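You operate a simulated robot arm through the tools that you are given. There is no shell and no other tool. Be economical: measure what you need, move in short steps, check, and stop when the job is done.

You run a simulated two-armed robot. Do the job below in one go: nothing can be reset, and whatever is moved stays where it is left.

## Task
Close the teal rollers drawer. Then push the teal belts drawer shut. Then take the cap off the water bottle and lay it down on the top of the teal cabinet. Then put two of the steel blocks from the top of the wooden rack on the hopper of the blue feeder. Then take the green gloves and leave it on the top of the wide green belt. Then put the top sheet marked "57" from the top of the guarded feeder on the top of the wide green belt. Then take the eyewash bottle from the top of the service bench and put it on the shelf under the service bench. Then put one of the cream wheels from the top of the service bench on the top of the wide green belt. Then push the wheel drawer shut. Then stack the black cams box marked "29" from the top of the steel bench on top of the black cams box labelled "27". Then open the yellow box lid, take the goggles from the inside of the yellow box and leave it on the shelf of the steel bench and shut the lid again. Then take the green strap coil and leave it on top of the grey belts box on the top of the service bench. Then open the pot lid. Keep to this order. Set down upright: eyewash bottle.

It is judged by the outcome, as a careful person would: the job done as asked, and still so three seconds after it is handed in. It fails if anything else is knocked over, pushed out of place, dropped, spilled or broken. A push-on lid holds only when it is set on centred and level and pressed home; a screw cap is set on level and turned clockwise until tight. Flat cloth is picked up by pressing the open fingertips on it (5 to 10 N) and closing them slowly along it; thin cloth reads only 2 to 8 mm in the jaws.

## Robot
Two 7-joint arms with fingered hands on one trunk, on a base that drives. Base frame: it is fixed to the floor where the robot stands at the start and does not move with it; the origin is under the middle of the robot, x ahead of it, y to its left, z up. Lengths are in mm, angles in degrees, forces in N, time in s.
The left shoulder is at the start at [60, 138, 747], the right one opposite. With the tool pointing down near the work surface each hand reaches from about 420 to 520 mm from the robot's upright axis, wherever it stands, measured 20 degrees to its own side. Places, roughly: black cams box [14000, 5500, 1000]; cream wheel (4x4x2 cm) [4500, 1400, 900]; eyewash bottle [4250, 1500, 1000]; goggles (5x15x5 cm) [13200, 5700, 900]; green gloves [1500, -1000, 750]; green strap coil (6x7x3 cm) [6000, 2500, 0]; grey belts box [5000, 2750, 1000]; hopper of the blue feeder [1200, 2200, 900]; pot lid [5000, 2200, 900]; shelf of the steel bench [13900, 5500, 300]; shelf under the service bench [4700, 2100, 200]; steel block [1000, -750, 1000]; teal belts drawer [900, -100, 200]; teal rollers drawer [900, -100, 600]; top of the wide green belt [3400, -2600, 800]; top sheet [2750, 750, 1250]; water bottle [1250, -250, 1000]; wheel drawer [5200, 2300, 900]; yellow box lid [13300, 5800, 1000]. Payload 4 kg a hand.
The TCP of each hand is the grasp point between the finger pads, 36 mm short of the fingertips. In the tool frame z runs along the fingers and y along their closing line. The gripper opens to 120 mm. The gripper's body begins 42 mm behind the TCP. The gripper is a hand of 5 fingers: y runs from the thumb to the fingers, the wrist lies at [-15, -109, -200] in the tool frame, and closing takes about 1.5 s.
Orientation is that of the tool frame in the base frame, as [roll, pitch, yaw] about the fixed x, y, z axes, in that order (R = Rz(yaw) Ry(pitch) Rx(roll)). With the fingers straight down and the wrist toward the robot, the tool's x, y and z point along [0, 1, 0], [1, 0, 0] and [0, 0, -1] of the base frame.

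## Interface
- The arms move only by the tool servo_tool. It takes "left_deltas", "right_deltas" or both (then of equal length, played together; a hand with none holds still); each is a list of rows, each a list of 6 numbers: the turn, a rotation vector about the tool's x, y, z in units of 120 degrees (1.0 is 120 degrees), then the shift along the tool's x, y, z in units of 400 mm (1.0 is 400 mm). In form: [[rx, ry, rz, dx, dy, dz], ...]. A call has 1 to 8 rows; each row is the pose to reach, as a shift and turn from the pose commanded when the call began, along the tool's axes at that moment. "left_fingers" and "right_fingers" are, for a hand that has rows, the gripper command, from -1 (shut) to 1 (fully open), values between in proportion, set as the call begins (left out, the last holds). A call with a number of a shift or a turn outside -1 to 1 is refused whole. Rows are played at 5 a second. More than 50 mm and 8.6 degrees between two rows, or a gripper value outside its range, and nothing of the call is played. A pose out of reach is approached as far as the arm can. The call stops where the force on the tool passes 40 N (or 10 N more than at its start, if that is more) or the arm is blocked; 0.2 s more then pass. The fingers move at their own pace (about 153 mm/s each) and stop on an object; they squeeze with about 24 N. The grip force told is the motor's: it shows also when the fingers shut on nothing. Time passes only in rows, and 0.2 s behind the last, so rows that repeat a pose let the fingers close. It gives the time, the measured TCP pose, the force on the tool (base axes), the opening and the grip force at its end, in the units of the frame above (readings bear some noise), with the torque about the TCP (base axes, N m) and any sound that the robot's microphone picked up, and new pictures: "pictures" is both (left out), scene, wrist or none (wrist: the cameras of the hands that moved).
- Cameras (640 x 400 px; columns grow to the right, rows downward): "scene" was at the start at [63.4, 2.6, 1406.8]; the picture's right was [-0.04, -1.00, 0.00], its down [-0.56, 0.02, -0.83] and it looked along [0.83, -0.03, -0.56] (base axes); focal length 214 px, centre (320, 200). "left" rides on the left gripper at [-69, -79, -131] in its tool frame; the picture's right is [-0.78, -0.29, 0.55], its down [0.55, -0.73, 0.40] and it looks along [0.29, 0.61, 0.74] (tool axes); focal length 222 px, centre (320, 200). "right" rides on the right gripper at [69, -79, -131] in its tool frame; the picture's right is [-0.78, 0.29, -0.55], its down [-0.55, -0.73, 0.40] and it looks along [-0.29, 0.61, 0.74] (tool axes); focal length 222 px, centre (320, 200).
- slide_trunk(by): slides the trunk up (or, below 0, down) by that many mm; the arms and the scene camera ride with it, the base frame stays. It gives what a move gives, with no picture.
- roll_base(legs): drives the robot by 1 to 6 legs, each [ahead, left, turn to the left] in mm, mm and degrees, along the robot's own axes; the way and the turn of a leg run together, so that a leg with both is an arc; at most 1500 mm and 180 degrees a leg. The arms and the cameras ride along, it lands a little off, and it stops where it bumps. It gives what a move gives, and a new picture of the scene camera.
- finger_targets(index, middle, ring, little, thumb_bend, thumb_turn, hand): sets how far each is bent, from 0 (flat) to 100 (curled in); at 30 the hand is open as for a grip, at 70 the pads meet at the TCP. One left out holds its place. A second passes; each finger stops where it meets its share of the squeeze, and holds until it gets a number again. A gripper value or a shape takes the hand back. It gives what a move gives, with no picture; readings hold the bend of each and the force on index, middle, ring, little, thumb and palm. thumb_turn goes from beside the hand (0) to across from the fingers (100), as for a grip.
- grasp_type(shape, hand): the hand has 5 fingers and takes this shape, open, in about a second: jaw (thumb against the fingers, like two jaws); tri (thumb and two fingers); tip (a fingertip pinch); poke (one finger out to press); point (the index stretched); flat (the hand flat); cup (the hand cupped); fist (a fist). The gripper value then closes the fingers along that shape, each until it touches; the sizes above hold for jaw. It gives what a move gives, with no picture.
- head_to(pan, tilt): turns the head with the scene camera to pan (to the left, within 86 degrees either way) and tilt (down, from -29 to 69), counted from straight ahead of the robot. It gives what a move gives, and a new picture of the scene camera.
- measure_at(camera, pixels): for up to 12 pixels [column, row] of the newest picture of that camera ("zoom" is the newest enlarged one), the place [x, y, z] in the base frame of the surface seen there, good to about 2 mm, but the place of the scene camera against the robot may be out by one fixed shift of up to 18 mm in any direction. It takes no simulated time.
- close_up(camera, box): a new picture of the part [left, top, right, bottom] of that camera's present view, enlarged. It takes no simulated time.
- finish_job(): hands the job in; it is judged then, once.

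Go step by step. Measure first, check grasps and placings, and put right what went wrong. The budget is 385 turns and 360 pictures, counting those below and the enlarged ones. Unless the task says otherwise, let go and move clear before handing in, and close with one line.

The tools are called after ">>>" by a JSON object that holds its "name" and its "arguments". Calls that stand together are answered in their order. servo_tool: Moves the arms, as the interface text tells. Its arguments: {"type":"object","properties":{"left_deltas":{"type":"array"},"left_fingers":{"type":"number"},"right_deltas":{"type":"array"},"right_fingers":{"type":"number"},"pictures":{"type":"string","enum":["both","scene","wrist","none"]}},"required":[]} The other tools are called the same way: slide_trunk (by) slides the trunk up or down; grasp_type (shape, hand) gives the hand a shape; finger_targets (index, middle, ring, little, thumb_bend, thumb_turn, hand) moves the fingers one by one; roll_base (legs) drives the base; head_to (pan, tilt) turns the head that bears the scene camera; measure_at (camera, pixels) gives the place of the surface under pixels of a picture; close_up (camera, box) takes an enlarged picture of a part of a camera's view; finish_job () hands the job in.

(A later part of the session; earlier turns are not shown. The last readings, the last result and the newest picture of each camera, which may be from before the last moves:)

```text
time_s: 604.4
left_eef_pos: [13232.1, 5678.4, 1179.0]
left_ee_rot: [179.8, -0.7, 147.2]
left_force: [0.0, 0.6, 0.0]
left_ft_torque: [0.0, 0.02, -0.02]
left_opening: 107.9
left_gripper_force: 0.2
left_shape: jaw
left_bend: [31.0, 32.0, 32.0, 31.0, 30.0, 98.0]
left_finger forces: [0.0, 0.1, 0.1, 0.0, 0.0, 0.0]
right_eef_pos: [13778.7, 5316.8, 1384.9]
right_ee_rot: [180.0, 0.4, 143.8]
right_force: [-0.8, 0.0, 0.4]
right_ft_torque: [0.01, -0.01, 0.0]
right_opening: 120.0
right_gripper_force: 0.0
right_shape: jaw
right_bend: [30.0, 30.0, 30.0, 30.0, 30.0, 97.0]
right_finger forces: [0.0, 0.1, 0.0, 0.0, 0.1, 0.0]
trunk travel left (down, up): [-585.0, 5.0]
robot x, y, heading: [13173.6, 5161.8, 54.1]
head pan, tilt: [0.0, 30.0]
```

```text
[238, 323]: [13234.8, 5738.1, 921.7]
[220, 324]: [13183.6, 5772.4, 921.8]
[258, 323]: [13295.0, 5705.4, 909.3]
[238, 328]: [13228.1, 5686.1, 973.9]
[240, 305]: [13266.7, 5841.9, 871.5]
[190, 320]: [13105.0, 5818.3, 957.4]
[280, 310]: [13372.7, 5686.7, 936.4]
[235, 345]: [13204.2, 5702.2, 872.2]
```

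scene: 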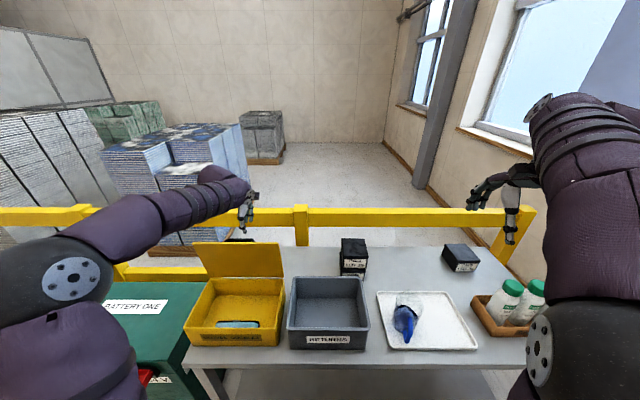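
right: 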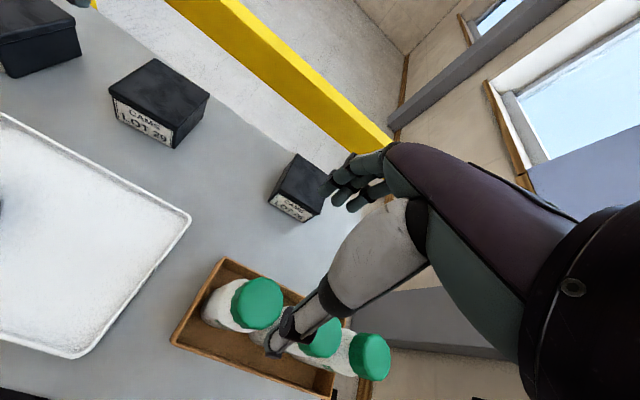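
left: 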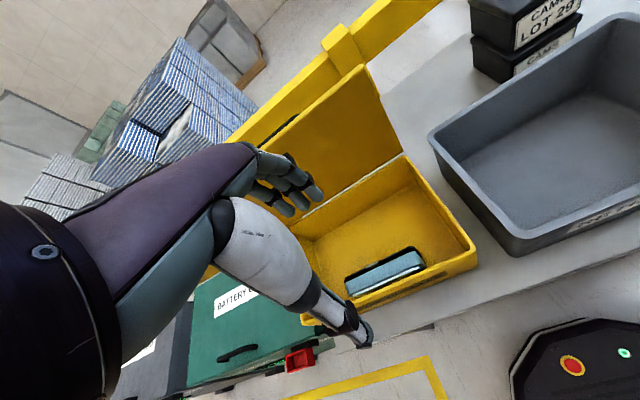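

Measuring the goggles and box walls in the left view.

>>> {"name": "measure_at", "arguments": {"camera": "left", "pixels": [[385, 268], [350, 285], [420, 258], [385, 255], [390, 280], [400, 290], [340, 300], [470, 250], [380, 235], [330, 270], [412, 268], [355, 295]]}}

>>> {"name": "close_up", "arguments": {"camera": "left", "box": [290, 190, 490, 330]}}

```text
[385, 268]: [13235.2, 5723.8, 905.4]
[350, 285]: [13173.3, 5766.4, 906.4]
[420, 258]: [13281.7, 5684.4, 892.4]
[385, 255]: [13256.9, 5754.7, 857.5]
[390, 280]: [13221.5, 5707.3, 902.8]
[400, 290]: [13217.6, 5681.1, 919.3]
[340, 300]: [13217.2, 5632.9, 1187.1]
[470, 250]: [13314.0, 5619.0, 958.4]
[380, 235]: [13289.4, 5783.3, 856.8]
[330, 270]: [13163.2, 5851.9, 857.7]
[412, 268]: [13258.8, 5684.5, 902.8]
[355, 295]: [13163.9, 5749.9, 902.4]
```

```text
2.86 times, centred on (390, 260) of left
```

zoom: 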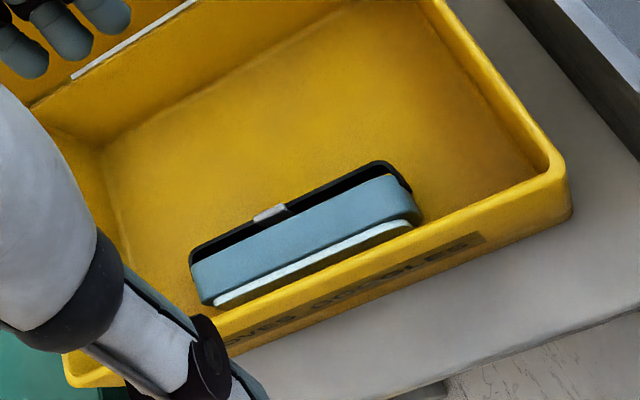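

The goggles lie against the front wall with only ~13 mm gap there, but with room at both ends. I'll turn the hand 90° and grip them lengthwise with fingers spread wide.

>>> {"name": "servo_tool", "arguments": {"left_deltas": [[0, 0, 0.07, 0.01, 0.02, 0], [0, 0, 0.14, 0.02, 0.04, 0], [0, 0, 0.21, 0.03, 0.06, 0], [0, 0, 0.28, 0.04, 0.08, 0], [0, 0, 0.35, 0.05, 0.1, 0], [0, 0, 0.42, 0.06, 0.12, 0], [0, 0, 0.49, 0.071, 0.139, 0], [0, 0, 0.56, 0.071, 0.139, 0]], "pictures": "none"}}

>>> {"name": "servo_tool", "arguments": {"left_deltas": [[0, 0, 0.065, 0, 0, 0.05], [0, 0, 0.13, 0, 0, 0.1], [0, 0, 0.19, 0, 0, 0.15], [0, 0, 0.19, 0, 0, 0.22], [0, 0, 0.19, 0, 0, 0.29]], "pictures": "none"}}

>>> {"name": "finger_targets", "arguments": {"hand": "left", "index": 10, "middle": 10, "ring": 10, "little": 10, "thumb_bend": 10}}

>>> {"name": "servo_tool", "arguments": {"left_deltas": [[0, 0, 0, 0, 0, 0]], "pictures": "wrist"}}

```text
time_s: 606.2
left_eef_pos: [13238.7, 5741.0, 1178.0]
left_ee_rot: [-179.5, -0.3, 79.9]
left_force: [-0.2, -1.1, -0.3]
left_ft_torque: [0.02, -0.01, 0.01]
left_opening: 107.8
left_gripper_force: 0.1
left_shape: jaw
left_bend: [31.0, 32.0, 32.0, 31.0, 30.0, 98.0]
left_finger forces: [0.1, 0.0, 0.1, 0.1, 0.0, 0.0]
right_eef_pos: [13779.5, 5318.3, 1383.8]
right_ee_rot: [-180.0, 0.4, 143.8]
right_force: [-0.5, 0.1, -0.4]
right_ft_torque: [0.0, 0.01, 0.01]
right_opening: 120.0
right_gripper_force: 0.1
right_shape: jaw
right_bend: [30.0, 30.0, 30.0, 30.0, 30.0, 97.0]
right_finger forces: [0.1, 0.0, 0.1, 0.1, 0.1, 0.1]
trunk travel left (down, up): [-585.0, 5.0]
robot x, y, heading: [13177.3, 5162.6, 54.4]
head pan, tilt: [0.0, 30.0]
```

```text
time_s: 607.4
left_eef_pos: [13239.1, 5743.8, 1062.3]
left_ee_rot: [-179.3, 0.0, 57.2]
left_force: [0.3, 0.8, 0.0]
left_ft_torque: [0.01, 0.0, 0.0]
left_opening: 108.0
left_gripper_force: 0.0
left_shape: jaw
left_bend: [31.0, 32.0, 32.0, 31.0, 30.0, 98.0]
left_finger forces: [0.0, 0.1, 0.0, 0.1, 0.0, 0.1]
right_eef_pos: [13779.2, 5319.3, 1382.5]
right_ee_rot: [-179.9, 0.4, 143.7]
right_force: [-0.7, -1.0, -0.4]
right_ft_torque: [-0.02, 0.03, -0.02]
right_opening: 120.2
right_gripper_force: 0.1
right_shape: jaw
right_bend: [30.0, 30.0, 30.0, 30.0, 30.0, 97.0]
right_finger forces: [0.1, 0.0, 0.0, 0.0, 0.1, 0.0]
trunk travel left (down, up): [-585.0, 5.0]
robot x, y, heading: [13173.1, 5162.4, 54.7]
head pan, tilt: [0.0, 30.0]
```

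```text
time_s: 608.4
left_eef_pos: [13238.8, 5743.8, 1061.9]
left_ee_rot: [-179.3, -0.1, 57.2]
left_force: [-0.2, -0.7, 0.1]
left_ft_torque: [0.02, -0.02, 0.01]
left_opening: 169.2
left_gripper_force: 0.1
left_shape: fingers
left_bend: [10.0, 10.0, 10.0, 10.0, 10.0, 98.0]
left_finger forces: [0.0, 0.0, 0.0, 0.0, 0.0, 0.0]
right_eef_pos: [13779.4, 5317.6, 1384.6]
right_ee_rot: [180.0, 0.4, 143.8]
right_force: [0.4, 0.8, -0.2]
right_ft_torque: [0.0, -0.01, 0.02]
right_opening: 119.9
right_gripper_force: 0.0
right_shape: jaw
right_bend: [30.0, 30.0, 30.0, 30.0, 30.0, 97.0]
right_finger forces: [0.0, 0.0, 0.0, 0.1, 0.1, 0.1]
trunk travel left (down, up): [-585.0, 5.0]
robot x, y, heading: [13172.9, 5161.9, 54.3]
head pan, tilt: [0.0, 30.0]
```

```text
time_s: 608.8
left_eef_pos: [13238.8, 5744.3, 1061.7]
left_ee_rot: [-179.3, 0.0, 57.1]
left_force: [-0.1, -0.3, 0.9]
left_ft_torque: [0.01, 0.04, 0.01]
left_opening: 169.3
left_gripper_force: 0.0
left_shape: fingers
left_bend: [10.0, 10.0, 10.0, 10.0, 10.0, 98.0]
left_finger forces: [0.0, 0.1, 0.1, 0.1, 0.0, 0.0]
right_eef_pos: [13778.3, 5317.4, 1383.3]
right_ee_rot: [179.8, 0.4, 143.8]
right_force: [0.0, 0.1, -0.1]
right_ft_torque: [0.03, -0.02, 0.04]
right_opening: 119.9
right_gripper_force: 0.2
right_shape: jaw
right_bend: [30.0, 30.0, 30.0, 30.0, 30.0, 97.0]
right_finger forces: [0.1, 0.0, 0.0, 0.0, 0.0, 0.0]
trunk travel left (down, up): [-585.0, 5.0]
robot x, y, heading: [13173.4, 5164.3, 54.3]
head pan, tilt: [0.0, 30.0]
```

left: 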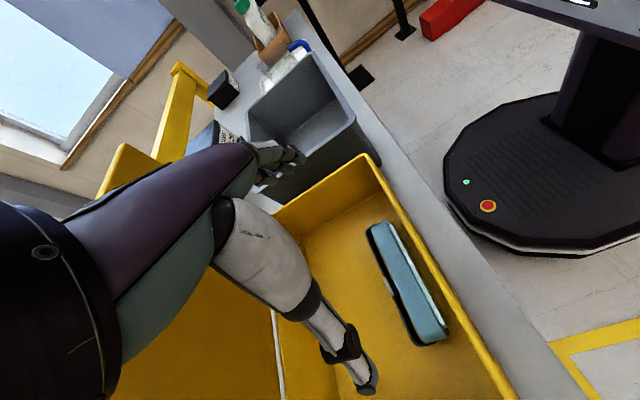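

Fingers span both ends with room to the side walls. Descending into the box to z≈912, watching forces.

>>> {"name": "servo_tool", "arguments": {"left_deltas": [[0, 0, 0, 0, 0, 0.1], [0, 0, 0, 0, 0, 0.2], [0, 0, 0, 0, 0, 0.28], [0, 0, 0, 0, 0, 0.34], [0, 0, 0, 0, 0, 0.375]], "pictures": "wrist"}}

```text
time_s: 610.0
left_eef_pos: [13238.0, 5745.6, 911.0]
left_ee_rot: [-179.5, 0.0, 57.1]
left_force: [-1.0, -0.2, 1.1]
left_ft_torque: [0.1, 0.12, 0.03]
left_opening: 170.1
left_gripper_force: 0.6
left_shape: fingers
left_bend: [10.0, 10.0, 10.0, 10.0, 9.0, 98.0]
left_finger forces: [0.0, 0.0, 0.0, 0.1, 1.5, 0.1]
right_eef_pos: [13778.0, 5318.1, 1384.4]
right_ee_rot: [180.0, 0.4, 143.8]
right_force: [-0.2, 1.0, -0.3]
right_ft_torque: [-0.03, 0.02, -0.03]
right_opening: 119.7
right_gripper_force: 0.0
right_shape: jaw
right_bend: [30.0, 30.0, 30.0, 30.0, 30.0, 97.0]
right_finger forces: [0.1, 0.1, 0.0, 0.0, 0.0, 0.1]
trunk travel left (down, up): [-585.0, 5.0]
robot x, y, heading: [13176.2, 5163.1, 54.5]
head pan, tilt: [0.0, 30.0]
```

left: 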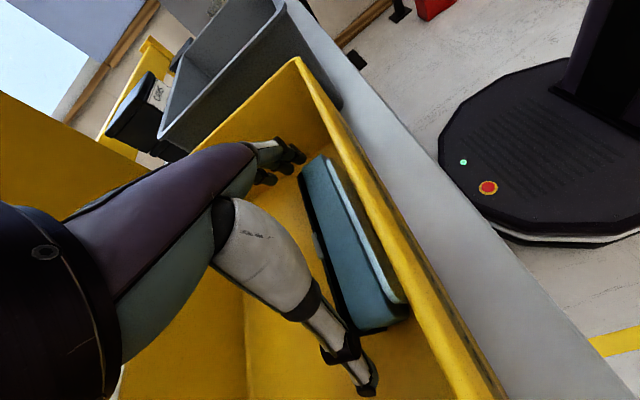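

Hand is a bit behind the goggles' centre line; shifting 9 mm toward the front wall and closing the fingers individually.

>>> {"name": "servo_tool", "arguments": {"left_deltas": [[0, 0, 0, -0.012, 0, 0], [0, 0, 0, -0.022, 0, 0]], "pictures": "none"}}

>>> {"name": "finger_targets", "arguments": {"hand": "left", "index": 40, "middle": 40, "ring": 40, "little": 40, "thumb_bend": 40}}

>>> {"name": "servo_tool", "arguments": {"left_deltas": [[0, 0, 0, 0, 0, -0.02], [0, 0, 0, 0, 0, -0.05], [0, 0, 0, 0, 0, -0.1]], "pictures": "wrist"}}

```text
time_s: 610.6
left_eef_pos: [13232.3, 5737.3, 911.2]
left_ee_rot: [-179.4, -0.1, 57.2]
left_force: [-0.5, 0.4, -1.2]
left_ft_torque: [0.0, 0.02, -0.01]
left_opening: 170.0
left_gripper_force: 0.2
left_shape: fingers
left_bend: [10.0, 10.0, 10.0, 10.0, 10.0, 98.0]
left_finger forces: [0.1, 0.0, 0.0, 0.1, 0.1, 0.1]
right_eef_pos: [13778.9, 5318.3, 1382.6]
right_ee_rot: [179.9, 0.4, 143.7]
right_force: [0.0, -0.1, 0.4]
right_ft_torque: [0.02, -0.02, 0.01]
right_opening: 119.8
right_gripper_force: 0.1
right_shape: jaw
right_bend: [30.0, 30.0, 30.0, 30.0, 30.0, 97.0]
right_finger forces: [0.0, 0.1, 0.0, 0.0, 0.0, 0.0]
trunk travel left (down, up): [-585.0, 5.0]
robot x, y, heading: [13174.4, 5160.5, 54.4]
head pan, tilt: [0.0, 30.0]
```

```text
time_s: 611.6
left_eef_pos: [13233.0, 5739.0, 912.0]
left_ee_rot: [-179.3, -0.2, 57.1]
left_force: [-1.0, 3.5, 11.9]
left_ft_torque: [0.31, 0.59, -0.14]
left_opening: 156.5
left_gripper_force: 27.5
left_shape: fingers
left_bend: [13.0, 20.0, 40.0, 40.0, 19.0, 97.0]
left_finger forces: [13.5, 11.4, 0.0, 0.0, 30.4, 0.0]
right_eef_pos: [13778.2, 5316.4, 1383.4]
right_ee_rot: [-180.0, 0.5, 143.9]
right_force: [0.3, -0.1, -0.9]
right_ft_torque: [-0.02, 0.0, 0.01]
right_opening: 119.9
right_gripper_force: 0.0
right_shape: jaw
right_bend: [30.0, 30.0, 30.0, 30.0, 30.0, 97.0]
right_finger forces: [0.0, 0.0, 0.0, 0.0, 0.0, 0.0]
trunk travel left (down, up): [-585.0, 5.0]
robot x, y, heading: [13175.7, 5163.4, 54.6]
head pan, tilt: [0.0, 30.0]
```

```text
time_s: 612.4
left_eef_pos: [13231.5, 5737.5, 951.8]
left_ee_rot: [-179.2, -0.1, 57.2]
left_force: [0.0, -0.3, -0.5]
left_ft_torque: [0.06, 0.0, -0.01]
left_opening: 156.1
left_gripper_force: 24.4
left_shape: fingers
left_bend: [13.0, 20.0, 40.0, 40.0, 21.0, 96.0]
left_finger forces: [14.2, 11.5, 0.0, 0.0, 23.6, 0.0]
right_eef_pos: [13778.8, 5318.3, 1382.9]
right_ee_rot: [-180.0, 0.3, 143.8]
right_force: [-0.3, -0.6, -0.7]
right_ft_torque: [0.0, 0.03, 0.01]
right_opening: 119.7
right_gripper_force: 0.0
right_shape: jaw
right_bend: [30.0, 30.0, 30.0, 30.0, 30.0, 97.0]
right_finger forces: [0.0, 0.1, 0.1, 0.0, 0.1, 0.0]
trunk travel left (down, up): [-585.0, 5.0]
robot x, y, heading: [13174.9, 5161.2, 54.5]
head pan, tilt: [0.0, 30.0]
```

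left: 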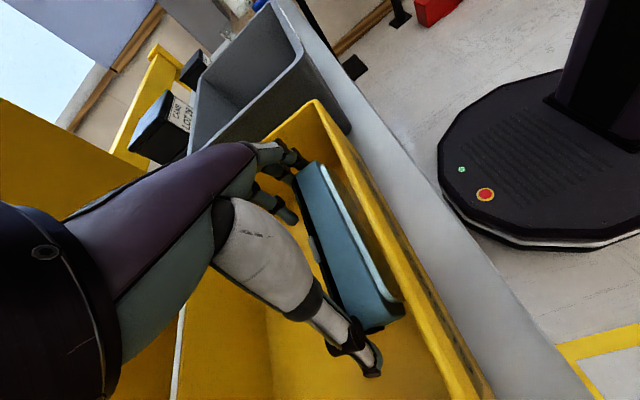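

The goggles are held at both ends. Lifting them out high and backing off from the bench, shifting right in front of the shelf's middle.

>>> {"name": "servo_tool", "arguments": {"left_deltas": [[0, 0, 0, 0, 0, -0.07], [0, 0, 0, 0, 0, -0.15], [0, 0, 0, 0, 0, -0.23], [0, 0, 0, 0, 0, -0.32], [0, 0, 0, 0, 0, -0.41], [0, 0, 0, 0, 0, -0.5]], "pictures": "wrist"}}

```text
time_s: 613.8
left_eef_pos: [13233.9, 5734.3, 1152.3]
left_ee_rot: [-179.3, 0.0, 57.2]
left_force: [0.0, -0.9, -0.7]
left_ft_torque: [0.02, 0.02, 0.0]
left_opening: 156.2
left_gripper_force: 24.4
left_shape: fingers
left_bend: [13.0, 20.0, 40.0, 40.0, 22.0, 96.0]
left_finger forces: [14.2, 11.6, 0.0, 0.0, 23.5, 0.0]
right_eef_pos: [13779.3, 5316.7, 1383.7]
right_ee_rot: [-180.0, 0.4, 143.7]
right_force: [0.2, -0.7, 0.4]
right_ft_torque: [0.0, -0.02, 0.01]
right_opening: 120.0
right_gripper_force: 0.0
right_shape: jaw
right_bend: [30.0, 30.0, 30.0, 30.0, 30.0, 97.0]
right_finger forces: [0.1, 0.1, 0.1, 0.0, 0.1, 0.1]
trunk travel left (down, up): [-585.0, 5.0]
robot x, y, heading: [13176.2, 5163.8, 54.3]
head pan, tilt: [0.0, 30.0]
```

left: 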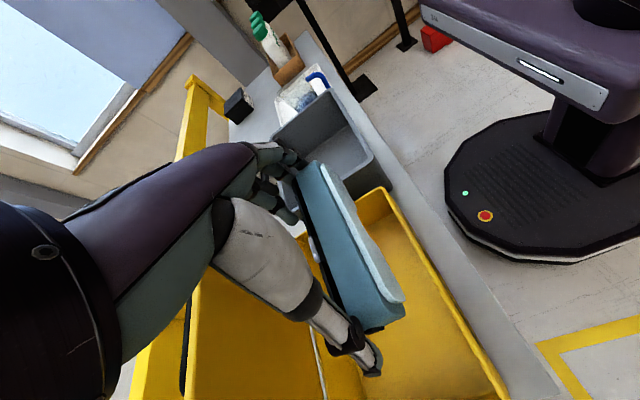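

Goggles held securely. Backing 450 mm and shifting 300 mm right, then lowering the trunk.

>>> {"name": "roll_base", "arguments": {"legs": [[-450, 0, 0], [0, -330, 0]]}}

>>> {"name": "measure_at", "arguments": {"camera": "scene", "pixels": [[320, 320], [320, 300], [250, 310], [380, 310], [320, 285], [320, 270], [320, 335], [230, 300], [400, 330]]}}

>>> {"name": "slide_trunk", "arguments": {"by": -400}}

>>> {"name": "slide_trunk", "arguments": {"by": -60}}

```text
time_s: 618.3
left_eef_pos: [13244.3, 5178.7, 1152.4]
left_ee_rot: [-179.4, -0.2, 57.2]
left_force: [0.1, 0.2, -1.3]
left_ft_torque: [0.04, 0.03, -0.04]
left_opening: 156.0
left_gripper_force: 24.1
left_shape: fingers
left_bend: [13.0, 20.0, 40.0, 40.0, 22.0, 96.0]
left_finger forces: [14.2, 11.6, 0.0, 0.0, 23.6, 0.0]
right_eef_pos: [13788.7, 4760.3, 1383.1]
right_ee_rot: [180.0, 0.5, 143.7]
right_force: [0.6, 0.3, -0.1]
right_ft_torque: [0.04, 0.01, 0.01]
right_opening: 119.8
right_gripper_force: 0.1
right_shape: jaw
right_bend: [30.0, 30.0, 30.0, 30.0, 30.0, 97.0]
right_finger forces: [0.1, 0.0, 0.0, 0.0, 0.0, 0.1]
trunk travel left (down, up): [-585.0, 5.0]
robot x, y, heading: [13182.4, 4605.4, 54.4]
head pan, tilt: [0.0, 30.0]
```

scene: 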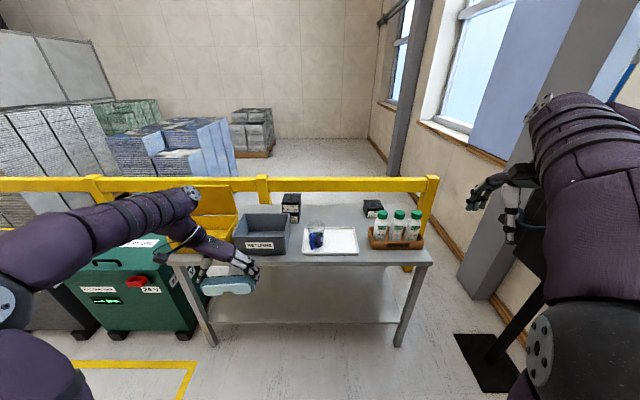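

```text
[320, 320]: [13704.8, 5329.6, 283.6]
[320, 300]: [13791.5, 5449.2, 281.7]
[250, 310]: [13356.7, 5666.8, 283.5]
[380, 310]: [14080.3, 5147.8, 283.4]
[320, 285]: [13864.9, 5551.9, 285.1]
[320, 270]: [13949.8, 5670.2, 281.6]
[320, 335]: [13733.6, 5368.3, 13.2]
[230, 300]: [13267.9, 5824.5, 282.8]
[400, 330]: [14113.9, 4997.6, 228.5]
```

```text
time_s: 622.1
left_eef_pos: [13243.4, 5179.6, 752.1]
left_ee_rot: [-179.3, 0.0, 57.2]
left_force: [0.1, -0.1, -0.6]
left_ft_torque: [0.02, 0.0, 0.0]
left_opening: 155.7
left_gripper_force: 24.3
left_shape: fingers
left_bend: [13.0, 20.0, 40.0, 40.0, 22.0, 96.0]
left_finger forces: [14.2, 11.6, 0.1, 0.1, 23.4, 0.1]
right_eef_pos: [13787.3, 4761.7, 984.0]
right_ee_rot: [180.0, 0.4, 143.8]
right_force: [-0.5, -0.1, -1.1]
right_ft_torque: [0.01, -0.01, -0.02]
right_opening: 119.8
right_gripper_force: 0.0
right_shape: jaw
right_bend: [30.0, 30.0, 30.0, 30.0, 30.0, 97.0]
right_finger forces: [0.0, 0.2, 0.0, 0.0, 0.0, 0.1]
trunk travel left (down, up): [-185.0, 405.0]
robot x, y, heading: [13183.8, 4606.6, 54.5]
head pan, tilt: [0.0, 30.0]
```

```text
time_s: 623.1
left_eef_pos: [13243.6, 5179.1, 692.2]
left_ee_rot: [-179.3, 0.0, 57.1]
left_force: [1.0, 0.7, -1.3]
left_ft_torque: [-0.02, -0.01, 0.02]
left_opening: 155.8
left_gripper_force: 24.9
left_shape: fingers
left_bend: [13.0, 20.0, 40.0, 40.0, 22.0, 96.0]
left_finger forces: [14.1, 11.6, 0.0, 0.0, 23.5, 0.0]
right_eef_pos: [13787.3, 4761.3, 924.3]
right_ee_rot: [-179.9, 0.4, 143.7]
right_force: [-0.2, 0.0, -0.4]
right_ft_torque: [-0.01, -0.03, 0.01]
right_opening: 120.0
right_gripper_force: 0.0
right_shape: jaw
right_bend: [30.0, 30.0, 30.0, 30.0, 30.0, 97.0]
right_finger forces: [0.0, 0.1, 0.1, 0.0, 0.1, 0.0]
trunk travel left (down, up): [-125.0, 465.0]
robot x, y, heading: [13183.4, 4606.1, 54.5]
head pan, tilt: [0.0, 30.0]
```

Shelf true z≈271, front edge lat≈12300. Lowering the goggles to z≈390 in the free space before the bench.

>>> {"name": "servo_tool", "arguments": {"left_deltas": [[0, 0, 0, 0, 0, 0.095], [0, 0, 0, 0, 0, 0.19], [0, 0, 0, 0, 0, 0.285], [0, 0, 0, 0, 0, 0.38], [0, 0, 0, 0, 0, 0.475], [0, 0, 0, 0, 0, 0.57], [0, 0, 0, 0, 0, 0.66], [0, 0, 0, 0, 0, 0.745]], "pictures": "none"}}

>>> {"name": "roll_base", "arguments": {"legs": [[320, 0, 0]]}}

```text
time_s: 624.9
left_eef_pos: [13241.9, 5183.8, 392.6]
left_ee_rot: [-179.4, -0.2, 57.2]
left_force: [1.5, 0.4, -1.2]
left_ft_torque: [0.02, 0.0, -0.01]
left_opening: 156.1
left_gripper_force: 23.6
left_shape: fingers
left_bend: [13.0, 20.0, 40.0, 40.0, 22.0, 96.0]
left_finger forces: [14.0, 11.5, 0.1, 0.1, 23.1, 0.1]
right_eef_pos: [13787.8, 4761.5, 923.5]
right_ee_rot: [-180.0, 0.4, 143.7]
right_force: [0.4, -1.4, 0.4]
right_ft_torque: [-0.01, 0.01, 0.01]
right_opening: 119.8
right_gripper_force: 0.1
right_shape: jaw
right_bend: [30.0, 30.0, 30.0, 30.0, 30.0, 97.0]
right_finger forces: [0.0, 0.1, 0.1, 0.0, 0.0, 0.1]
trunk travel left (down, up): [-125.0, 465.0]
robot x, y, heading: [13182.1, 4607.3, 54.5]
head pan, tilt: [0.0, 30.0]
```

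```text
time_s: 627.1
left_eef_pos: [13429.0, 5441.4, 393.4]
left_ee_rot: [-179.3, -0.1, 57.0]
left_force: [-0.7, 0.9, -1.2]
left_ft_torque: [0.02, 0.0, -0.02]
left_opening: 155.9
left_gripper_force: 24.3
left_shape: fingers
left_bend: [13.0, 20.0, 40.0, 40.0, 22.0, 96.0]
left_finger forces: [13.9, 11.5, 0.0, 0.0, 23.3, 0.0]
right_eef_pos: [13973.0, 5019.6, 923.1]
right_ee_rot: [-180.0, 0.4, 143.6]
right_force: [0.2, 0.1, 0.0]
right_ft_torque: [0.0, 0.0, -0.01]
right_opening: 119.7
right_gripper_force: 0.0
right_shape: jaw
right_bend: [30.0, 30.0, 30.0, 30.0, 30.0, 97.0]
right_finger forces: [0.0, 0.0, 0.1, 0.0, 0.1, 0.0]
trunk travel left (down, up): [-125.0, 465.0]
robot x, y, heading: [13370.8, 4866.7, 54.3]
head pan, tilt: [0.0, 30.0]
```

scene: 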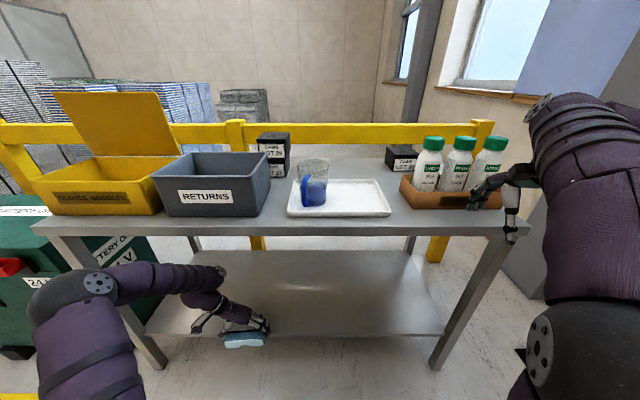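

Right hand is close to the spare bottles; pulling it back first. Then extending the left hand 150 mm further over the shelf.

>>> {"name": "servo_tool", "arguments": {"right_deltas": [[0, 0, 0, 0, -0.1, 0], [0, 0, 0, 0, -0.2, 0], [0, 0, 0, 0, -0.3, -0.05], [0, 0, 0, 0, -0.4, -0.1]], "left_deltas": [[0, 0, 0, 0.09, 0, 0], [0, 0, 0, 0.18, 0, 0], [0, 0, 0, 0.27, 0, 0], [0, 0, 0, 0.375, 0, 0]], "pictures": "none"}}

>>> {"name": "servo_tool", "arguments": {"left_deltas": [[0, 0, 0, 0, 0, 0.05], [0, 0, 0, 0, 0, 0.1], [0, 0, 0, 0, 0, 0.14]], "pictures": "wrist"}}

```text
time_s: 628.1
left_eef_pos: [13512.1, 5566.7, 395.7]
left_ee_rot: [-179.2, -0.2, 57.0]
left_force: [-0.2, -0.3, -0.8]
left_ft_torque: [0.05, 0.02, -0.01]
left_opening: 156.0
left_gripper_force: 24.5
left_shape: fingers
left_bend: [13.0, 20.0, 40.0, 40.0, 22.0, 96.0]
left_finger forces: [13.8, 11.6, 0.1, 0.1, 23.2, 0.1]
right_eef_pos: [13894.4, 4908.0, 953.7]
right_ee_rot: [-180.0, 0.4, 143.7]
right_force: [-0.6, -0.5, 0.0]
right_ft_torque: [0.03, -0.01, 0.01]
right_opening: 119.8
right_gripper_force: 0.1
right_shape: jaw
right_bend: [30.0, 30.0, 30.0, 30.0, 30.0, 97.0]
right_finger forces: [0.0, 0.1, 0.0, 0.0, 0.0, 0.0]
right hand out of reach, approached as far as the arm can: row 4
trunk travel left (down, up): [-125.0, 465.0]
robot x, y, heading: [13365.9, 4867.5, 54.5]
head pan, tilt: [0.0, 30.0]
```

```text
time_s: 628.9
left_eef_pos: [13510.8, 5567.3, 338.7]
left_ee_rot: [-179.2, -0.1, 57.0]
left_force: [0.9, -0.8, -0.3]
left_ft_torque: [0.02, 0.02, 0.02]
left_opening: 155.8
left_gripper_force: 24.5
left_shape: fingers
left_bend: [13.0, 20.0, 40.0, 40.0, 22.0, 96.0]
left_finger forces: [13.9, 11.6, 0.0, 0.0, 23.1, 0.1]
right_eef_pos: [13893.8, 4910.4, 954.4]
right_ee_rot: [-180.0, 0.5, 143.7]
right_force: [-0.2, -0.4, -0.4]
right_ft_torque: [0.06, 0.01, -0.01]
right_opening: 119.8
right_gripper_force: 0.0
right_shape: jaw
right_bend: [30.0, 30.0, 30.0, 30.0, 30.0, 97.0]
right_finger forces: [0.0, 0.0, 0.0, 0.0, 0.1, 0.0]
trunk travel left (down, up): [-125.0, 465.0]
robot x, y, heading: [13369.8, 4866.8, 54.2]
head pan, tilt: [0.0, 30.0]
```

left: 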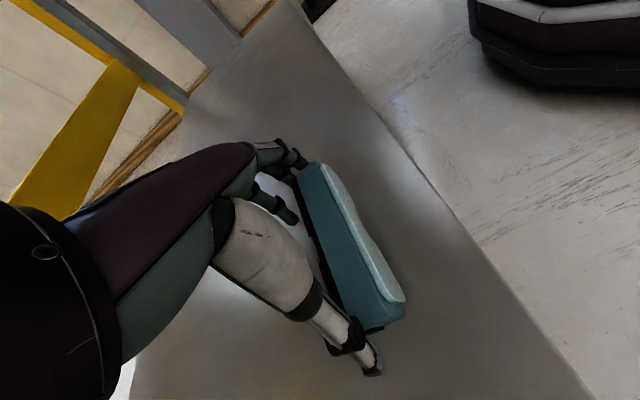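

Goggles are over the shelf; lowering the last ~12 mm until contact.

>>> {"name": "measure_at", "arguments": {"camera": "left", "pixels": [[420, 250], [440, 320], [350, 150], [360, 220]]}}

>>> {"name": "servo_tool", "arguments": {"left_deltas": [[0, 0, 0, 0, 0, 0.012], [0, 0, 0, 0, 0, 0.022], [0, 0, 0, 0, 0, 0.03]], "pictures": "none"}}

```text
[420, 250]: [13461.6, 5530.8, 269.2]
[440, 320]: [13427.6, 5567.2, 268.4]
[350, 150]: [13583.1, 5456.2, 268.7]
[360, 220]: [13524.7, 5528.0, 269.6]
```

```text
time_s: 629.7
left_eef_pos: [13510.9, 5568.4, 325.1]
left_ee_rot: [-179.3, -0.1, 57.0]
left_force: [0.4, -0.1, 1.1]
left_ft_torque: [0.03, 0.1, -0.03]
left_opening: 155.8
left_gripper_force: 24.5
left_shape: fingers
left_bend: [13.0, 20.0, 40.0, 40.0, 22.0, 96.0]
left_finger forces: [14.0, 11.6, 0.0, 0.0, 24.1, 0.1]
right_eef_pos: [13895.2, 4908.9, 952.9]
right_ee_rot: [180.0, 0.5, 143.7]
right_force: [0.1, 0.0, 1.0]
right_ft_torque: [0.02, -0.02, -0.01]
right_opening: 120.0
right_gripper_force: 0.0
right_shape: jaw
right_bend: [30.0, 30.0, 30.0, 30.0, 30.0, 97.0]
right_finger forces: [0.1, 0.1, 0.0, 0.1, 0.1, 0.0]
trunk travel left (down, up): [-125.0, 465.0]
robot x, y, heading: [13368.8, 4866.3, 54.0]
head pan, tilt: [0.0, 30.0]
```

Contact reached. Spreading the fingers and lifting the hand 90 mm.

>>> {"name": "finger_targets", "arguments": {"hand": "left", "index": 6, "middle": 8, "ring": 10, "little": 10, "thumb_bend": 8}}

>>> {"name": "servo_tool", "arguments": {"left_deltas": [[0, 0, 0, 0, 0, -0.03], [0, 0, 0, 0, 0, -0.09], [0, 0, 0, 0, 0, -0.16], [0, 0, 0, 0, 0, -0.23]], "pictures": "wrist"}}

```text
time_s: 630.7
left_eef_pos: [13510.1, 5568.8, 325.3]
left_ee_rot: [-179.3, -0.1, 57.0]
left_force: [-0.1, -0.8, -0.2]
left_ft_torque: [-0.03, 0.03, -0.01]
left_opening: 177.3
left_gripper_force: 0.0
left_shape: fingers
left_bend: [6.0, 8.0, 10.0, 10.0, 8.0, 98.0]
left_finger forces: [0.0, 0.1, 0.0, 0.0, 0.1, 0.0]
right_eef_pos: [13895.4, 4909.1, 953.3]
right_ee_rot: [180.0, 0.5, 143.8]
right_force: [0.5, 0.6, -0.5]
right_ft_torque: [0.03, -0.04, -0.03]
right_opening: 119.5
right_gripper_force: 0.0
right_shape: jaw
right_bend: [30.0, 30.0, 30.0, 30.0, 30.0, 97.0]
right_finger forces: [0.1, 0.0, 0.0, 0.1, 0.0, 0.0]
trunk travel left (down, up): [-125.0, 465.0]
robot x, y, heading: [13369.4, 4865.3, 54.6]
head pan, tilt: [0.0, 30.0]
```

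```text
time_s: 631.7
left_eef_pos: [13510.5, 5567.2, 419.3]
left_ee_rot: [-179.3, -0.2, 57.0]
left_force: [0.2, -0.6, -0.7]
left_ft_torque: [-0.01, -0.01, -0.04]
left_opening: 177.6
left_gripper_force: 0.0
left_shape: fingers
left_bend: [6.0, 8.0, 10.0, 10.0, 8.0, 98.0]
left_finger forces: [0.1, 0.0, 0.0, 0.1, 0.0, 0.0]
right_eef_pos: [13894.6, 4908.1, 953.0]
right_ee_rot: [-180.0, 0.5, 143.7]
right_force: [0.3, -0.3, -1.0]
right_ft_torque: [0.02, -0.01, 0.03]
right_opening: 119.7
right_gripper_force: 0.0
right_shape: jaw
right_bend: [30.0, 30.0, 30.0, 30.0, 30.0, 97.0]
right_finger forces: [0.1, 0.0, 0.1, 0.1, 0.0, 0.0]
trunk travel left (down, up): [-125.0, 465.0]
robot x, y, heading: [13370.6, 4869.7, 54.2]
head pan, tilt: [0.0, 30.0]
```

left: 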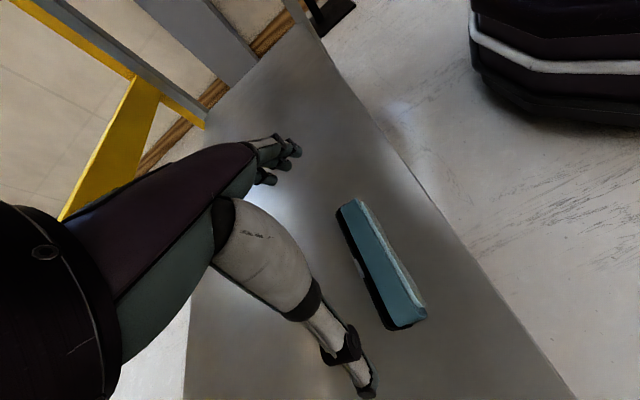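

Goggles rest on the shelf. Backing out, raising trunk and hand, restoring the hand for the lid.

>>> {"name": "roll_base", "arguments": {"legs": [[-340, 0, 0]]}}

>>> {"name": "slide_trunk", "arguments": {"by": 400}}

>>> {"name": "slide_trunk", "arguments": {"by": 60}}

>>> {"name": "grasp_type", "arguments": {"shape": "jaw", "hand": "left"}}

>>> {"name": "servo_tool", "arguments": {"left_deltas": [[0, 0, 0, -0.03, 0, -0.1], [0, 0, 0, -0.06, 0, -0.2], [0, 0, 0, -0.09, 0, -0.3], [0, 0, 0, -0.12, 0, -0.4], [0, 0, -0.06, -0.15, 0, -0.5], [0, 0, -0.12, -0.18, 0, -0.6], [0, 0, -0.18, -0.21, 0, -0.7], [0, 0, -0.24, -0.24, 0, -0.8]], "pictures": "none"}}

>>> {"name": "servo_tool", "arguments": {"left_deltas": [[0, 0, -0.07, 0, 0, 0], [0, 0, -0.14, 0, 0, 0], [0, 0, -0.21, 0, 0, 0], [0, 0, -0.28, 0, 0, 0], [0, 0, -0.35, 0, 0, 0], [0, 0, -0.42, 0, 0, 0], [0, 0, -0.49, 0, 0, -0.05], [0, 0, -0.51, 0, 0, -0.1]], "pictures": "none"}}

```text
time_s: 633.9
left_eef_pos: [13310.9, 5287.8, 418.5]
left_ee_rot: [-179.3, -0.1, 56.9]
left_force: [0.0, 0.3, -0.4]
left_ft_torque: [0.03, -0.03, 0.01]
left_opening: 177.3
left_gripper_force: 0.0
left_shape: fingers
left_bend: [6.0, 8.0, 10.0, 10.0, 8.0, 98.0]
left_finger forces: [0.1, 0.0, 0.0, 0.1, 0.0, 0.0]
right_eef_pos: [13692.6, 4628.3, 952.8]
right_ee_rot: [180.0, 0.5, 143.6]
right_force: [-0.1, -0.6, 0.2]
right_ft_torque: [0.01, -0.02, 0.0]
right_opening: 119.8
right_gripper_force: 0.0
right_shape: jaw
right_bend: [30.0, 30.0, 30.0, 30.0, 30.0, 97.0]
right_finger forces: [0.0, 0.1, 0.0, 0.0, 0.1, 0.0]
trunk travel left (down, up): [-125.0, 465.0]
robot x, y, heading: [13169.4, 4586.5, 54.3]
head pan, tilt: [0.0, 30.0]
```

scene: 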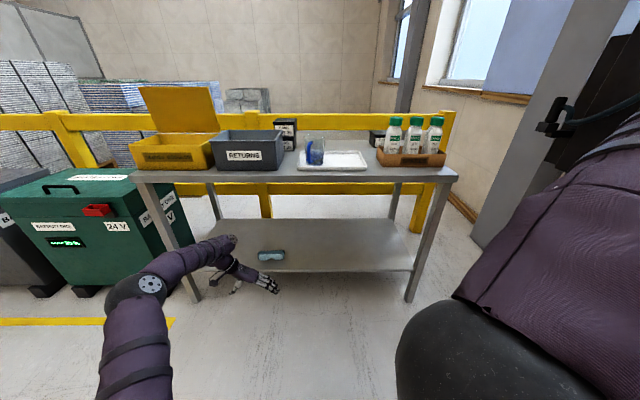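

```text
time_s: 637.7
left_eef_pos: [13312.9, 5288.4, 818.3]
left_ee_rot: [-179.4, -0.1, 56.8]
left_force: [0.2, 0.0, 1.3]
left_ft_torque: [0.0, 0.02, -0.01]
left_opening: 177.0
left_gripper_force: 0.1
left_shape: fingers
left_bend: [6.0, 8.0, 10.0, 10.0, 8.0, 98.0]
left_finger forces: [0.0, 0.0, 0.1, 0.1, 0.0, 0.0]
right_eef_pos: [13693.3, 4629.1, 1353.5]
right_ee_rot: [-180.0, 0.5, 143.5]
right_force: [0.1, -0.1, -0.2]
right_ft_torque: [-0.01, -0.01, 0.01]
right_opening: 119.7
right_gripper_force: 0.0
right_shape: jaw
right_bend: [30.0, 30.0, 30.0, 30.0, 30.0, 97.0]
right_finger forces: [0.0, 0.1, 0.1, 0.0, 0.1, 0.1]
trunk travel left (down, up): [-525.0, 65.0]
robot x, y, heading: [13169.2, 4591.5, 54.3]
head pan, tilt: [0.0, 30.0]
```

```text
time_s: 638.7
left_eef_pos: [13311.9, 5287.2, 878.4]
left_ee_rot: [-179.4, -0.1, 56.7]
left_force: [0.7, -0.6, -1.0]
left_ft_torque: [-0.04, 0.0, -0.02]
left_opening: 177.5
left_gripper_force: 0.1
left_shape: fingers
left_bend: [6.0, 8.0, 10.0, 10.0, 8.0, 98.0]
left_finger forces: [0.0, 0.1, 0.1, 0.1, 0.0, 0.0]
right_eef_pos: [13693.4, 4629.4, 1412.1]
right_ee_rot: [180.0, 0.5, 143.5]
right_force: [-0.3, -0.8, -0.9]
right_ft_torque: [0.01, 0.0, -0.04]
right_opening: 120.1
right_gripper_force: 0.1
right_shape: jaw
right_bend: [30.0, 30.0, 30.0, 30.0, 30.0, 97.0]
right_finger forces: [0.1, 0.0, 0.1, 0.0, 0.1, 0.0]
trunk travel left (down, up): [-585.0, 5.0]
robot x, y, heading: [13167.1, 4586.3, 53.8]
head pan, tilt: [0.0, 30.0]
```

```text
time_s: 639.6
left_eef_pos: [13312.0, 5286.3, 878.2]
left_ee_rot: [-179.3, 0.0, 56.7]
left_force: [-0.6, -0.1, -0.3]
left_ft_torque: [-0.01, 0.0, -0.05]
left_opening: 120.0
left_gripper_force: 0.1
left_shape: jaw
left_bend: [30.0, 30.0, 30.0, 30.0, 30.0, 97.0]
left_finger forces: [0.0, 0.0, 0.1, 0.0, 0.1, 0.0]
right_eef_pos: [13692.9, 4628.3, 1414.3]
right_ee_rot: [180.0, 0.6, 143.4]
right_force: [0.2, 0.5, 0.2]
right_ft_torque: [-0.01, -0.02, 0.01]
right_opening: 120.1
right_gripper_force: 0.0
right_shape: jaw
right_bend: [30.0, 30.0, 30.0, 30.0, 30.0, 97.0]
right_finger forces: [0.1, 0.0, 0.1, 0.0, 0.0, 0.0]
trunk travel left (down, up): [-585.0, 5.0]
robot x, y, heading: [13164.6, 4586.2, 54.1]
head pan, tilt: [0.0, 30.0]
```

```text
time_s: 641.4
left_eef_pos: [13262.0, 5203.3, 1199.3]
left_ee_rot: [-179.5, -0.4, 85.7]
left_force: [0.6, -0.3, -0.6]
left_ft_torque: [0.05, -0.01, -0.02]
left_opening: 120.2
left_gripper_force: 0.1
left_shape: jaw
left_bend: [30.0, 30.0, 30.0, 30.0, 30.0, 97.0]
left_finger forces: [0.0, 0.0, 0.0, 0.0, 0.1, 0.0]
right_eef_pos: [13692.2, 4626.9, 1413.4]
right_ee_rot: [180.0, 0.5, 143.5]
right_force: [-0.3, 0.3, 0.2]
right_ft_torque: [0.02, -0.03, 0.02]
right_opening: 120.0
right_gripper_force: 0.0
right_shape: jaw
right_bend: [30.0, 30.0, 30.0, 30.0, 30.0, 97.0]
right_finger forces: [0.0, 0.0, 0.0, 0.0, 0.0, 0.2]
trunk travel left (down, up): [-585.0, 5.0]
robot x, y, heading: [13169.8, 4587.8, 54.1]
head pan, tilt: [0.0, 30.0]
```

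```text
time_s: 643.2
left_eef_pos: [13262.0, 5203.8, 1237.8]
left_ee_rot: [179.9, -0.7, 146.8]
left_force: [0.3, 0.4, -0.3]
left_ft_torque: [0.03, -0.01, -0.01]
left_opening: 119.9
left_gripper_force: 0.0
left_shape: jaw
left_bend: [30.0, 30.0, 30.0, 30.0, 30.0, 97.0]
left_finger forces: [0.0, 0.0, 0.0, 0.0, 0.0, 0.0]
right_eef_pos: [13693.1, 4628.8, 1412.3]
right_ee_rot: [-180.0, 0.5, 143.6]
right_force: [-0.2, 0.6, 0.6]
right_ft_torque: [-0.03, 0.05, 0.01]
right_opening: 119.9
right_gripper_force: 0.0
right_shape: jaw
right_bend: [30.0, 30.0, 30.0, 30.0, 30.0, 97.0]
right_finger forces: [0.0, 0.0, 0.0, 0.1, 0.0, 0.0]
trunk travel left (down, up): [-585.0, 5.0]
robot x, y, heading: [13167.9, 4583.0, 54.4]
head pan, tilt: [0.0, 30.0]
```

Goggles visible on the shelf. Moving back to the yellow box stand and viewing the handle from above.

>>> {"name": "roll_base", "arguments": {"legs": [[0, 332, 0], [474, 0, 0]]}}

>>> {"name": "servo_tool", "arguments": {"left_deltas": [[0, 0, 0, 0, 0, -0.05], [0, 0, 0, 0, 0, -0.1]], "pictures": "wrist"}}

```text
time_s: 647.8
left_eef_pos: [13273.2, 5779.9, 1238.1]
left_ee_rot: [179.9, -0.7, 146.7]
left_force: [-0.5, 0.0, -0.4]
left_ft_torque: [-0.02, 0.05, 0.03]
left_opening: 119.8
left_gripper_force: 0.0
left_shape: jaw
left_bend: [30.0, 30.0, 30.0, 30.0, 30.0, 97.0]
left_finger forces: [0.0, 0.0, 0.1, 0.0, 0.0, 0.1]
right_eef_pos: [13703.8, 5204.3, 1412.8]
right_ee_rot: [-179.9, 0.4, 143.3]
right_force: [0.6, 0.0, -0.4]
right_ft_torque: [-0.02, 0.02, -0.01]
right_opening: 119.9
right_gripper_force: 0.0
right_shape: jaw
right_bend: [30.0, 30.0, 30.0, 30.0, 30.0, 97.0]
right_finger forces: [0.1, 0.0, 0.1, 0.0, 0.1, 0.0]
trunk travel left (down, up): [-585.0, 5.0]
robot x, y, heading: [13176.2, 5164.2, 54.0]
head pan, tilt: [0.0, 30.0]
```

scene: 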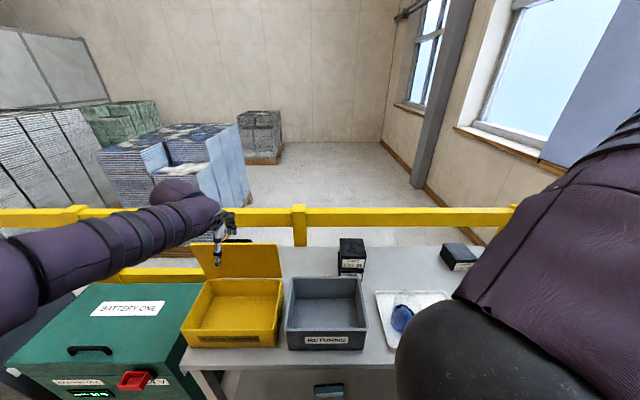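

```text
time_s: 648.4
left_eef_pos: [13273.0, 5779.1, 1277.8]
left_ee_rot: [179.9, -0.6, 146.7]
left_force: [0.0, 0.6, 0.3]
left_ft_torque: [-0.01, 0.03, -0.01]
left_opening: 120.1
left_gripper_force: 0.0
left_shape: jaw
left_bend: [30.0, 30.0, 30.0, 30.0, 30.0, 97.0]
left_finger forces: [0.1, 0.0, 0.0, 0.0, 0.0, 0.0]
right_eef_pos: [13702.7, 5203.3, 1413.0]
right_ee_rot: [-179.9, 0.5, 143.4]
right_force: [0.1, -0.8, 0.1]
right_ft_torque: [0.02, -0.01, 0.02]
right_opening: 120.1
right_gripper_force: 0.1
right_shape: jaw
right_bend: [30.0, 30.0, 30.0, 30.0, 30.0, 97.0]
right_finger forces: [0.0, 0.0, 0.1, 0.0, 0.0, 0.1]
trunk travel left (down, up): [-585.0, 5.0]
robot x, y, heading: [13173.3, 5161.1, 53.9]
head pan, tilt: [0.0, 30.0]
```

left: 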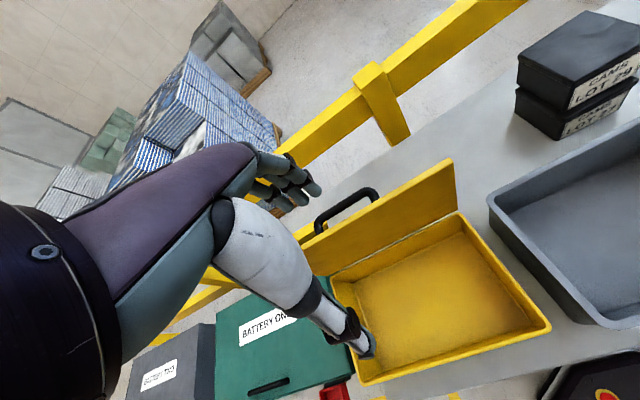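

The handle bar is visible behind the lid (px 345,205). Measuring the bar and lid edge.

>>> {"name": "measure_at", "arguments": {"camera": "left", "pixels": [[345, 203], [330, 212], [362, 194], [372, 192], [320, 228], [400, 195], [450, 165], [340, 232], [376, 200]]}}

```text
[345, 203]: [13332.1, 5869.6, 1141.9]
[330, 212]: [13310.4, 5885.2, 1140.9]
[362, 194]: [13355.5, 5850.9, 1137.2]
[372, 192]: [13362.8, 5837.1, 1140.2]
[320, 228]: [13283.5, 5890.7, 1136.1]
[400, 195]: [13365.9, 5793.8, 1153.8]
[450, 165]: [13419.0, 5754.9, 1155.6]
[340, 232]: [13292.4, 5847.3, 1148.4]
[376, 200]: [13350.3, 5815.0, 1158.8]
```

Bar centre ≈[13332,5869,1133], 36 mm behind the lid. Moving the narrowed hand above it, then descending so the thumb slips between lid and bar.

>>> {"name": "servo_tool", "arguments": {"left_deltas": [[0, 0, 0, 0, 0.09, 0], [0, 0, 0, 0, 0.18, 0], [0, 0, 0, 0, 0.269, 0], [0, 0, 0, 0, 0.269, 0.1], [0, 0, 0, 0, 0.269, 0.19]], "left_fingers": -0.35, "pictures": "wrist"}}

```text
time_s: 649.6
left_eef_pos: [13333.7, 5869.5, 1200.4]
left_ee_rot: [179.9, -0.7, 146.7]
left_force: [0.3, 0.4, 0.1]
left_ft_torque: [0.0, 0.0, 0.03]
left_opening: 39.1
left_gripper_force: 0.0
left_shape: jaw
left_bend: [50.0, 53.0, 52.0, 71.0, 67.0, 100.0]
left_finger forces: [0.1, 0.0, 0.0, 0.0, 0.0, 0.1]
right_eef_pos: [13702.5, 5205.2, 1412.7]
right_ee_rot: [-179.9, 0.6, 143.4]
right_force: [-0.5, 0.4, -0.9]
right_ft_torque: [0.0, 0.0, 0.0]
right_opening: 120.0
right_gripper_force: 0.0
right_shape: jaw
right_bend: [30.0, 30.0, 30.0, 30.0, 30.0, 97.0]
right_finger forces: [0.0, 0.0, 0.1, 0.0, 0.0, 0.0]
trunk travel left (down, up): [-585.0, 5.0]
robot x, y, heading: [13175.2, 5161.2, 54.0]
head pan, tilt: [0.0, 30.0]
```

left: 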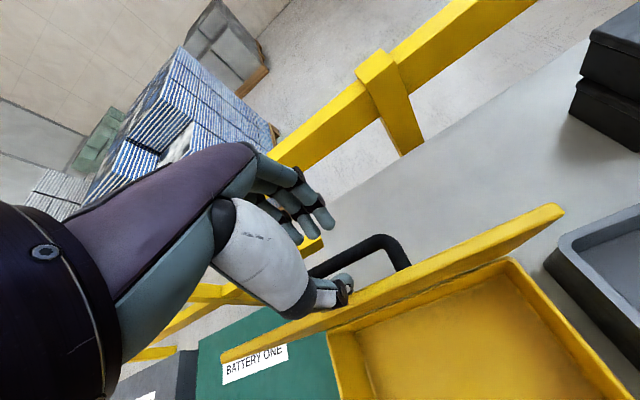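

Thumb is just above the gap between lid and bar. Nudging 4 mm back-ward and descending to the bar, then closing.

>>> {"name": "servo_tool", "arguments": {"left_deltas": [[0, 0, 0, 0, 0.01, 0.05], [0, 0, 0, 0, 0.01, 0.1], [0, 0, 0, 0, 0.01, 0.145]], "pictures": "none"}}

>>> {"name": "servo_tool", "arguments": {"left_deltas": [[0, 0, 0, 0, 0, 0], [0, 0, 0, 0, 0, 0], [0, 0, 0, 0, 0, 0], [0, 0, 0, 0, 0, 0], [0, 0, 0, 0, 0, 0]], "left_fingers": -1, "pictures": "wrist"}}

```text
time_s: 650.4
left_eef_pos: [13333.6, 5873.4, 1143.4]
left_ee_rot: [179.8, -0.6, 146.7]
left_force: [-0.4, 0.1, 0.2]
left_ft_torque: [-0.05, 0.0, 0.0]
left_opening: 39.2
left_gripper_force: 0.1
left_shape: jaw
left_bend: [50.0, 53.0, 52.0, 71.0, 67.0, 100.0]
left_finger forces: [0.0, 0.1, 0.1, 0.0, 0.0, 0.0]
right_eef_pos: [13702.7, 5202.9, 1413.8]
right_ee_rot: [-180.0, 0.5, 143.5]
right_force: [0.2, -0.2, -0.6]
right_ft_torque: [-0.02, 0.02, -0.02]
right_opening: 119.6
right_gripper_force: 0.0
right_shape: jaw
right_bend: [30.0, 30.0, 30.0, 30.0, 30.0, 97.0]
right_finger forces: [0.0, 0.0, 0.0, 0.0, 0.0, 0.0]
trunk travel left (down, up): [-585.0, 5.0]
robot x, y, heading: [13177.8, 5164.0, 54.1]
head pan, tilt: [0.0, 30.0]
```

```text
time_s: 651.6
left_eef_pos: [13334.6, 5874.3, 1142.8]
left_ee_rot: [179.9, -0.6, 146.8]
left_force: [1.1, -0.9, -3.4]
left_ft_torque: [0.03, -0.04, -0.11]
left_opening: 0.2
left_gripper_force: 24.2
left_shape: jaw
left_bend: [70.0, 70.0, 70.0, 67.0, 72.0, 100.0]
left_finger forces: [0.0, 0.1, 0.1, 2.9, 0.0, 0.0]
right_eef_pos: [13703.2, 5202.9, 1413.3]
right_ee_rot: [180.0, 0.4, 143.3]
right_force: [0.4, 0.2, -0.1]
right_ft_torque: [-0.02, -0.02, 0.03]
right_opening: 120.1
right_gripper_force: 0.0
right_shape: jaw
right_bend: [30.0, 30.0, 30.0, 30.0, 30.0, 97.0]
right_finger forces: [0.0, 0.0, 0.0, 0.1, 0.0, 0.1]
trunk travel left (down, up): [-585.0, 5.0]
robot x, y, heading: [13176.4, 5161.6, 53.8]
head pan, tilt: [0.0, 30.0]
```

left: 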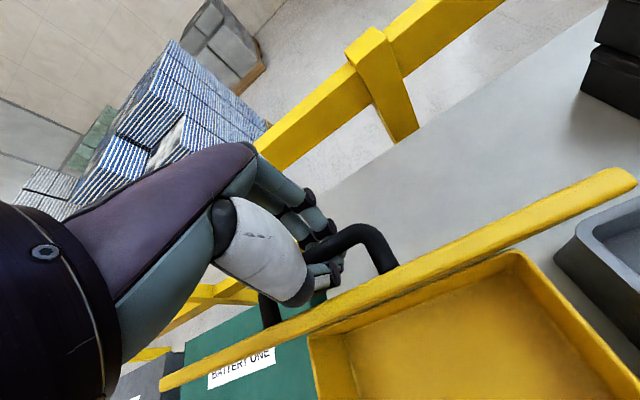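

The bar is caged in my fingers. Lowering the lid back along its arc to ~10°.

>>> {"name": "servo_tool", "arguments": {"left_deltas": [[0, 0, 0, 0, -0.078, -0.008], [0, 0, 0, 0, -0.15, -0.003], [0, 0, 0, 0, -0.22, 0.014], [0, 0, 0, 0, -0.286, 0.043], [0, 0, 0, 0, -0.3455, 0.0835], [0, 0, 0, 0, -0.3975, 0.133], [0, 0, 0, 0, -0.44, 0.191], [0, 0, 0, 0, -0.4715, 0.256]], "pictures": "scene"}}

```text
time_s: 653.4
left_eef_pos: [13227.6, 5718.2, 1040.9]
left_ee_rot: [179.9, -0.6, 147.0]
left_force: [2.6, 17.3, -6.9]
left_ft_torque: [0.27, -0.05, -0.04]
left_opening: 0.1
left_gripper_force: 24.3
left_shape: jaw
left_bend: [70.0, 70.0, 70.0, 71.0, 74.0, 100.0]
left_finger forces: [14.2, 0.1, 4.3, 1.3, 0.1, 0.0]
right_eef_pos: [13702.7, 5204.6, 1414.0]
right_ee_rot: [-180.0, 0.6, 143.5]
right_force: [-0.9, 1.1, 0.0]
right_ft_torque: [0.0, 0.0, -0.01]
right_opening: 119.8
right_gripper_force: 0.0
right_shape: jaw
right_bend: [30.0, 30.0, 30.0, 30.0, 30.0, 97.0]
right_finger forces: [0.1, 0.1, 0.1, 0.1, 0.0, 0.1]
trunk travel left (down, up): [-585.0, 5.0]
robot x, y, heading: [13176.6, 5163.5, 54.0]
head pan, tilt: [0.0, 30.0]
```

scene: 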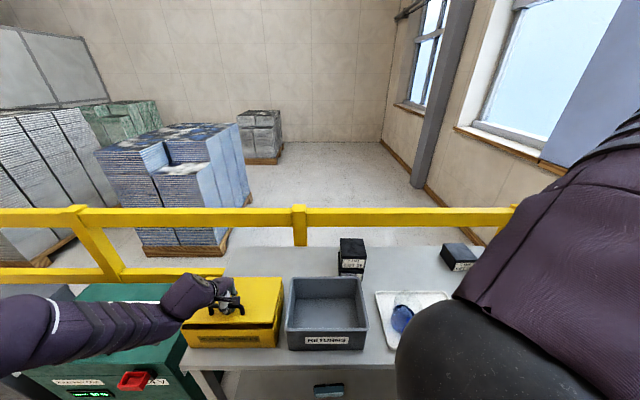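

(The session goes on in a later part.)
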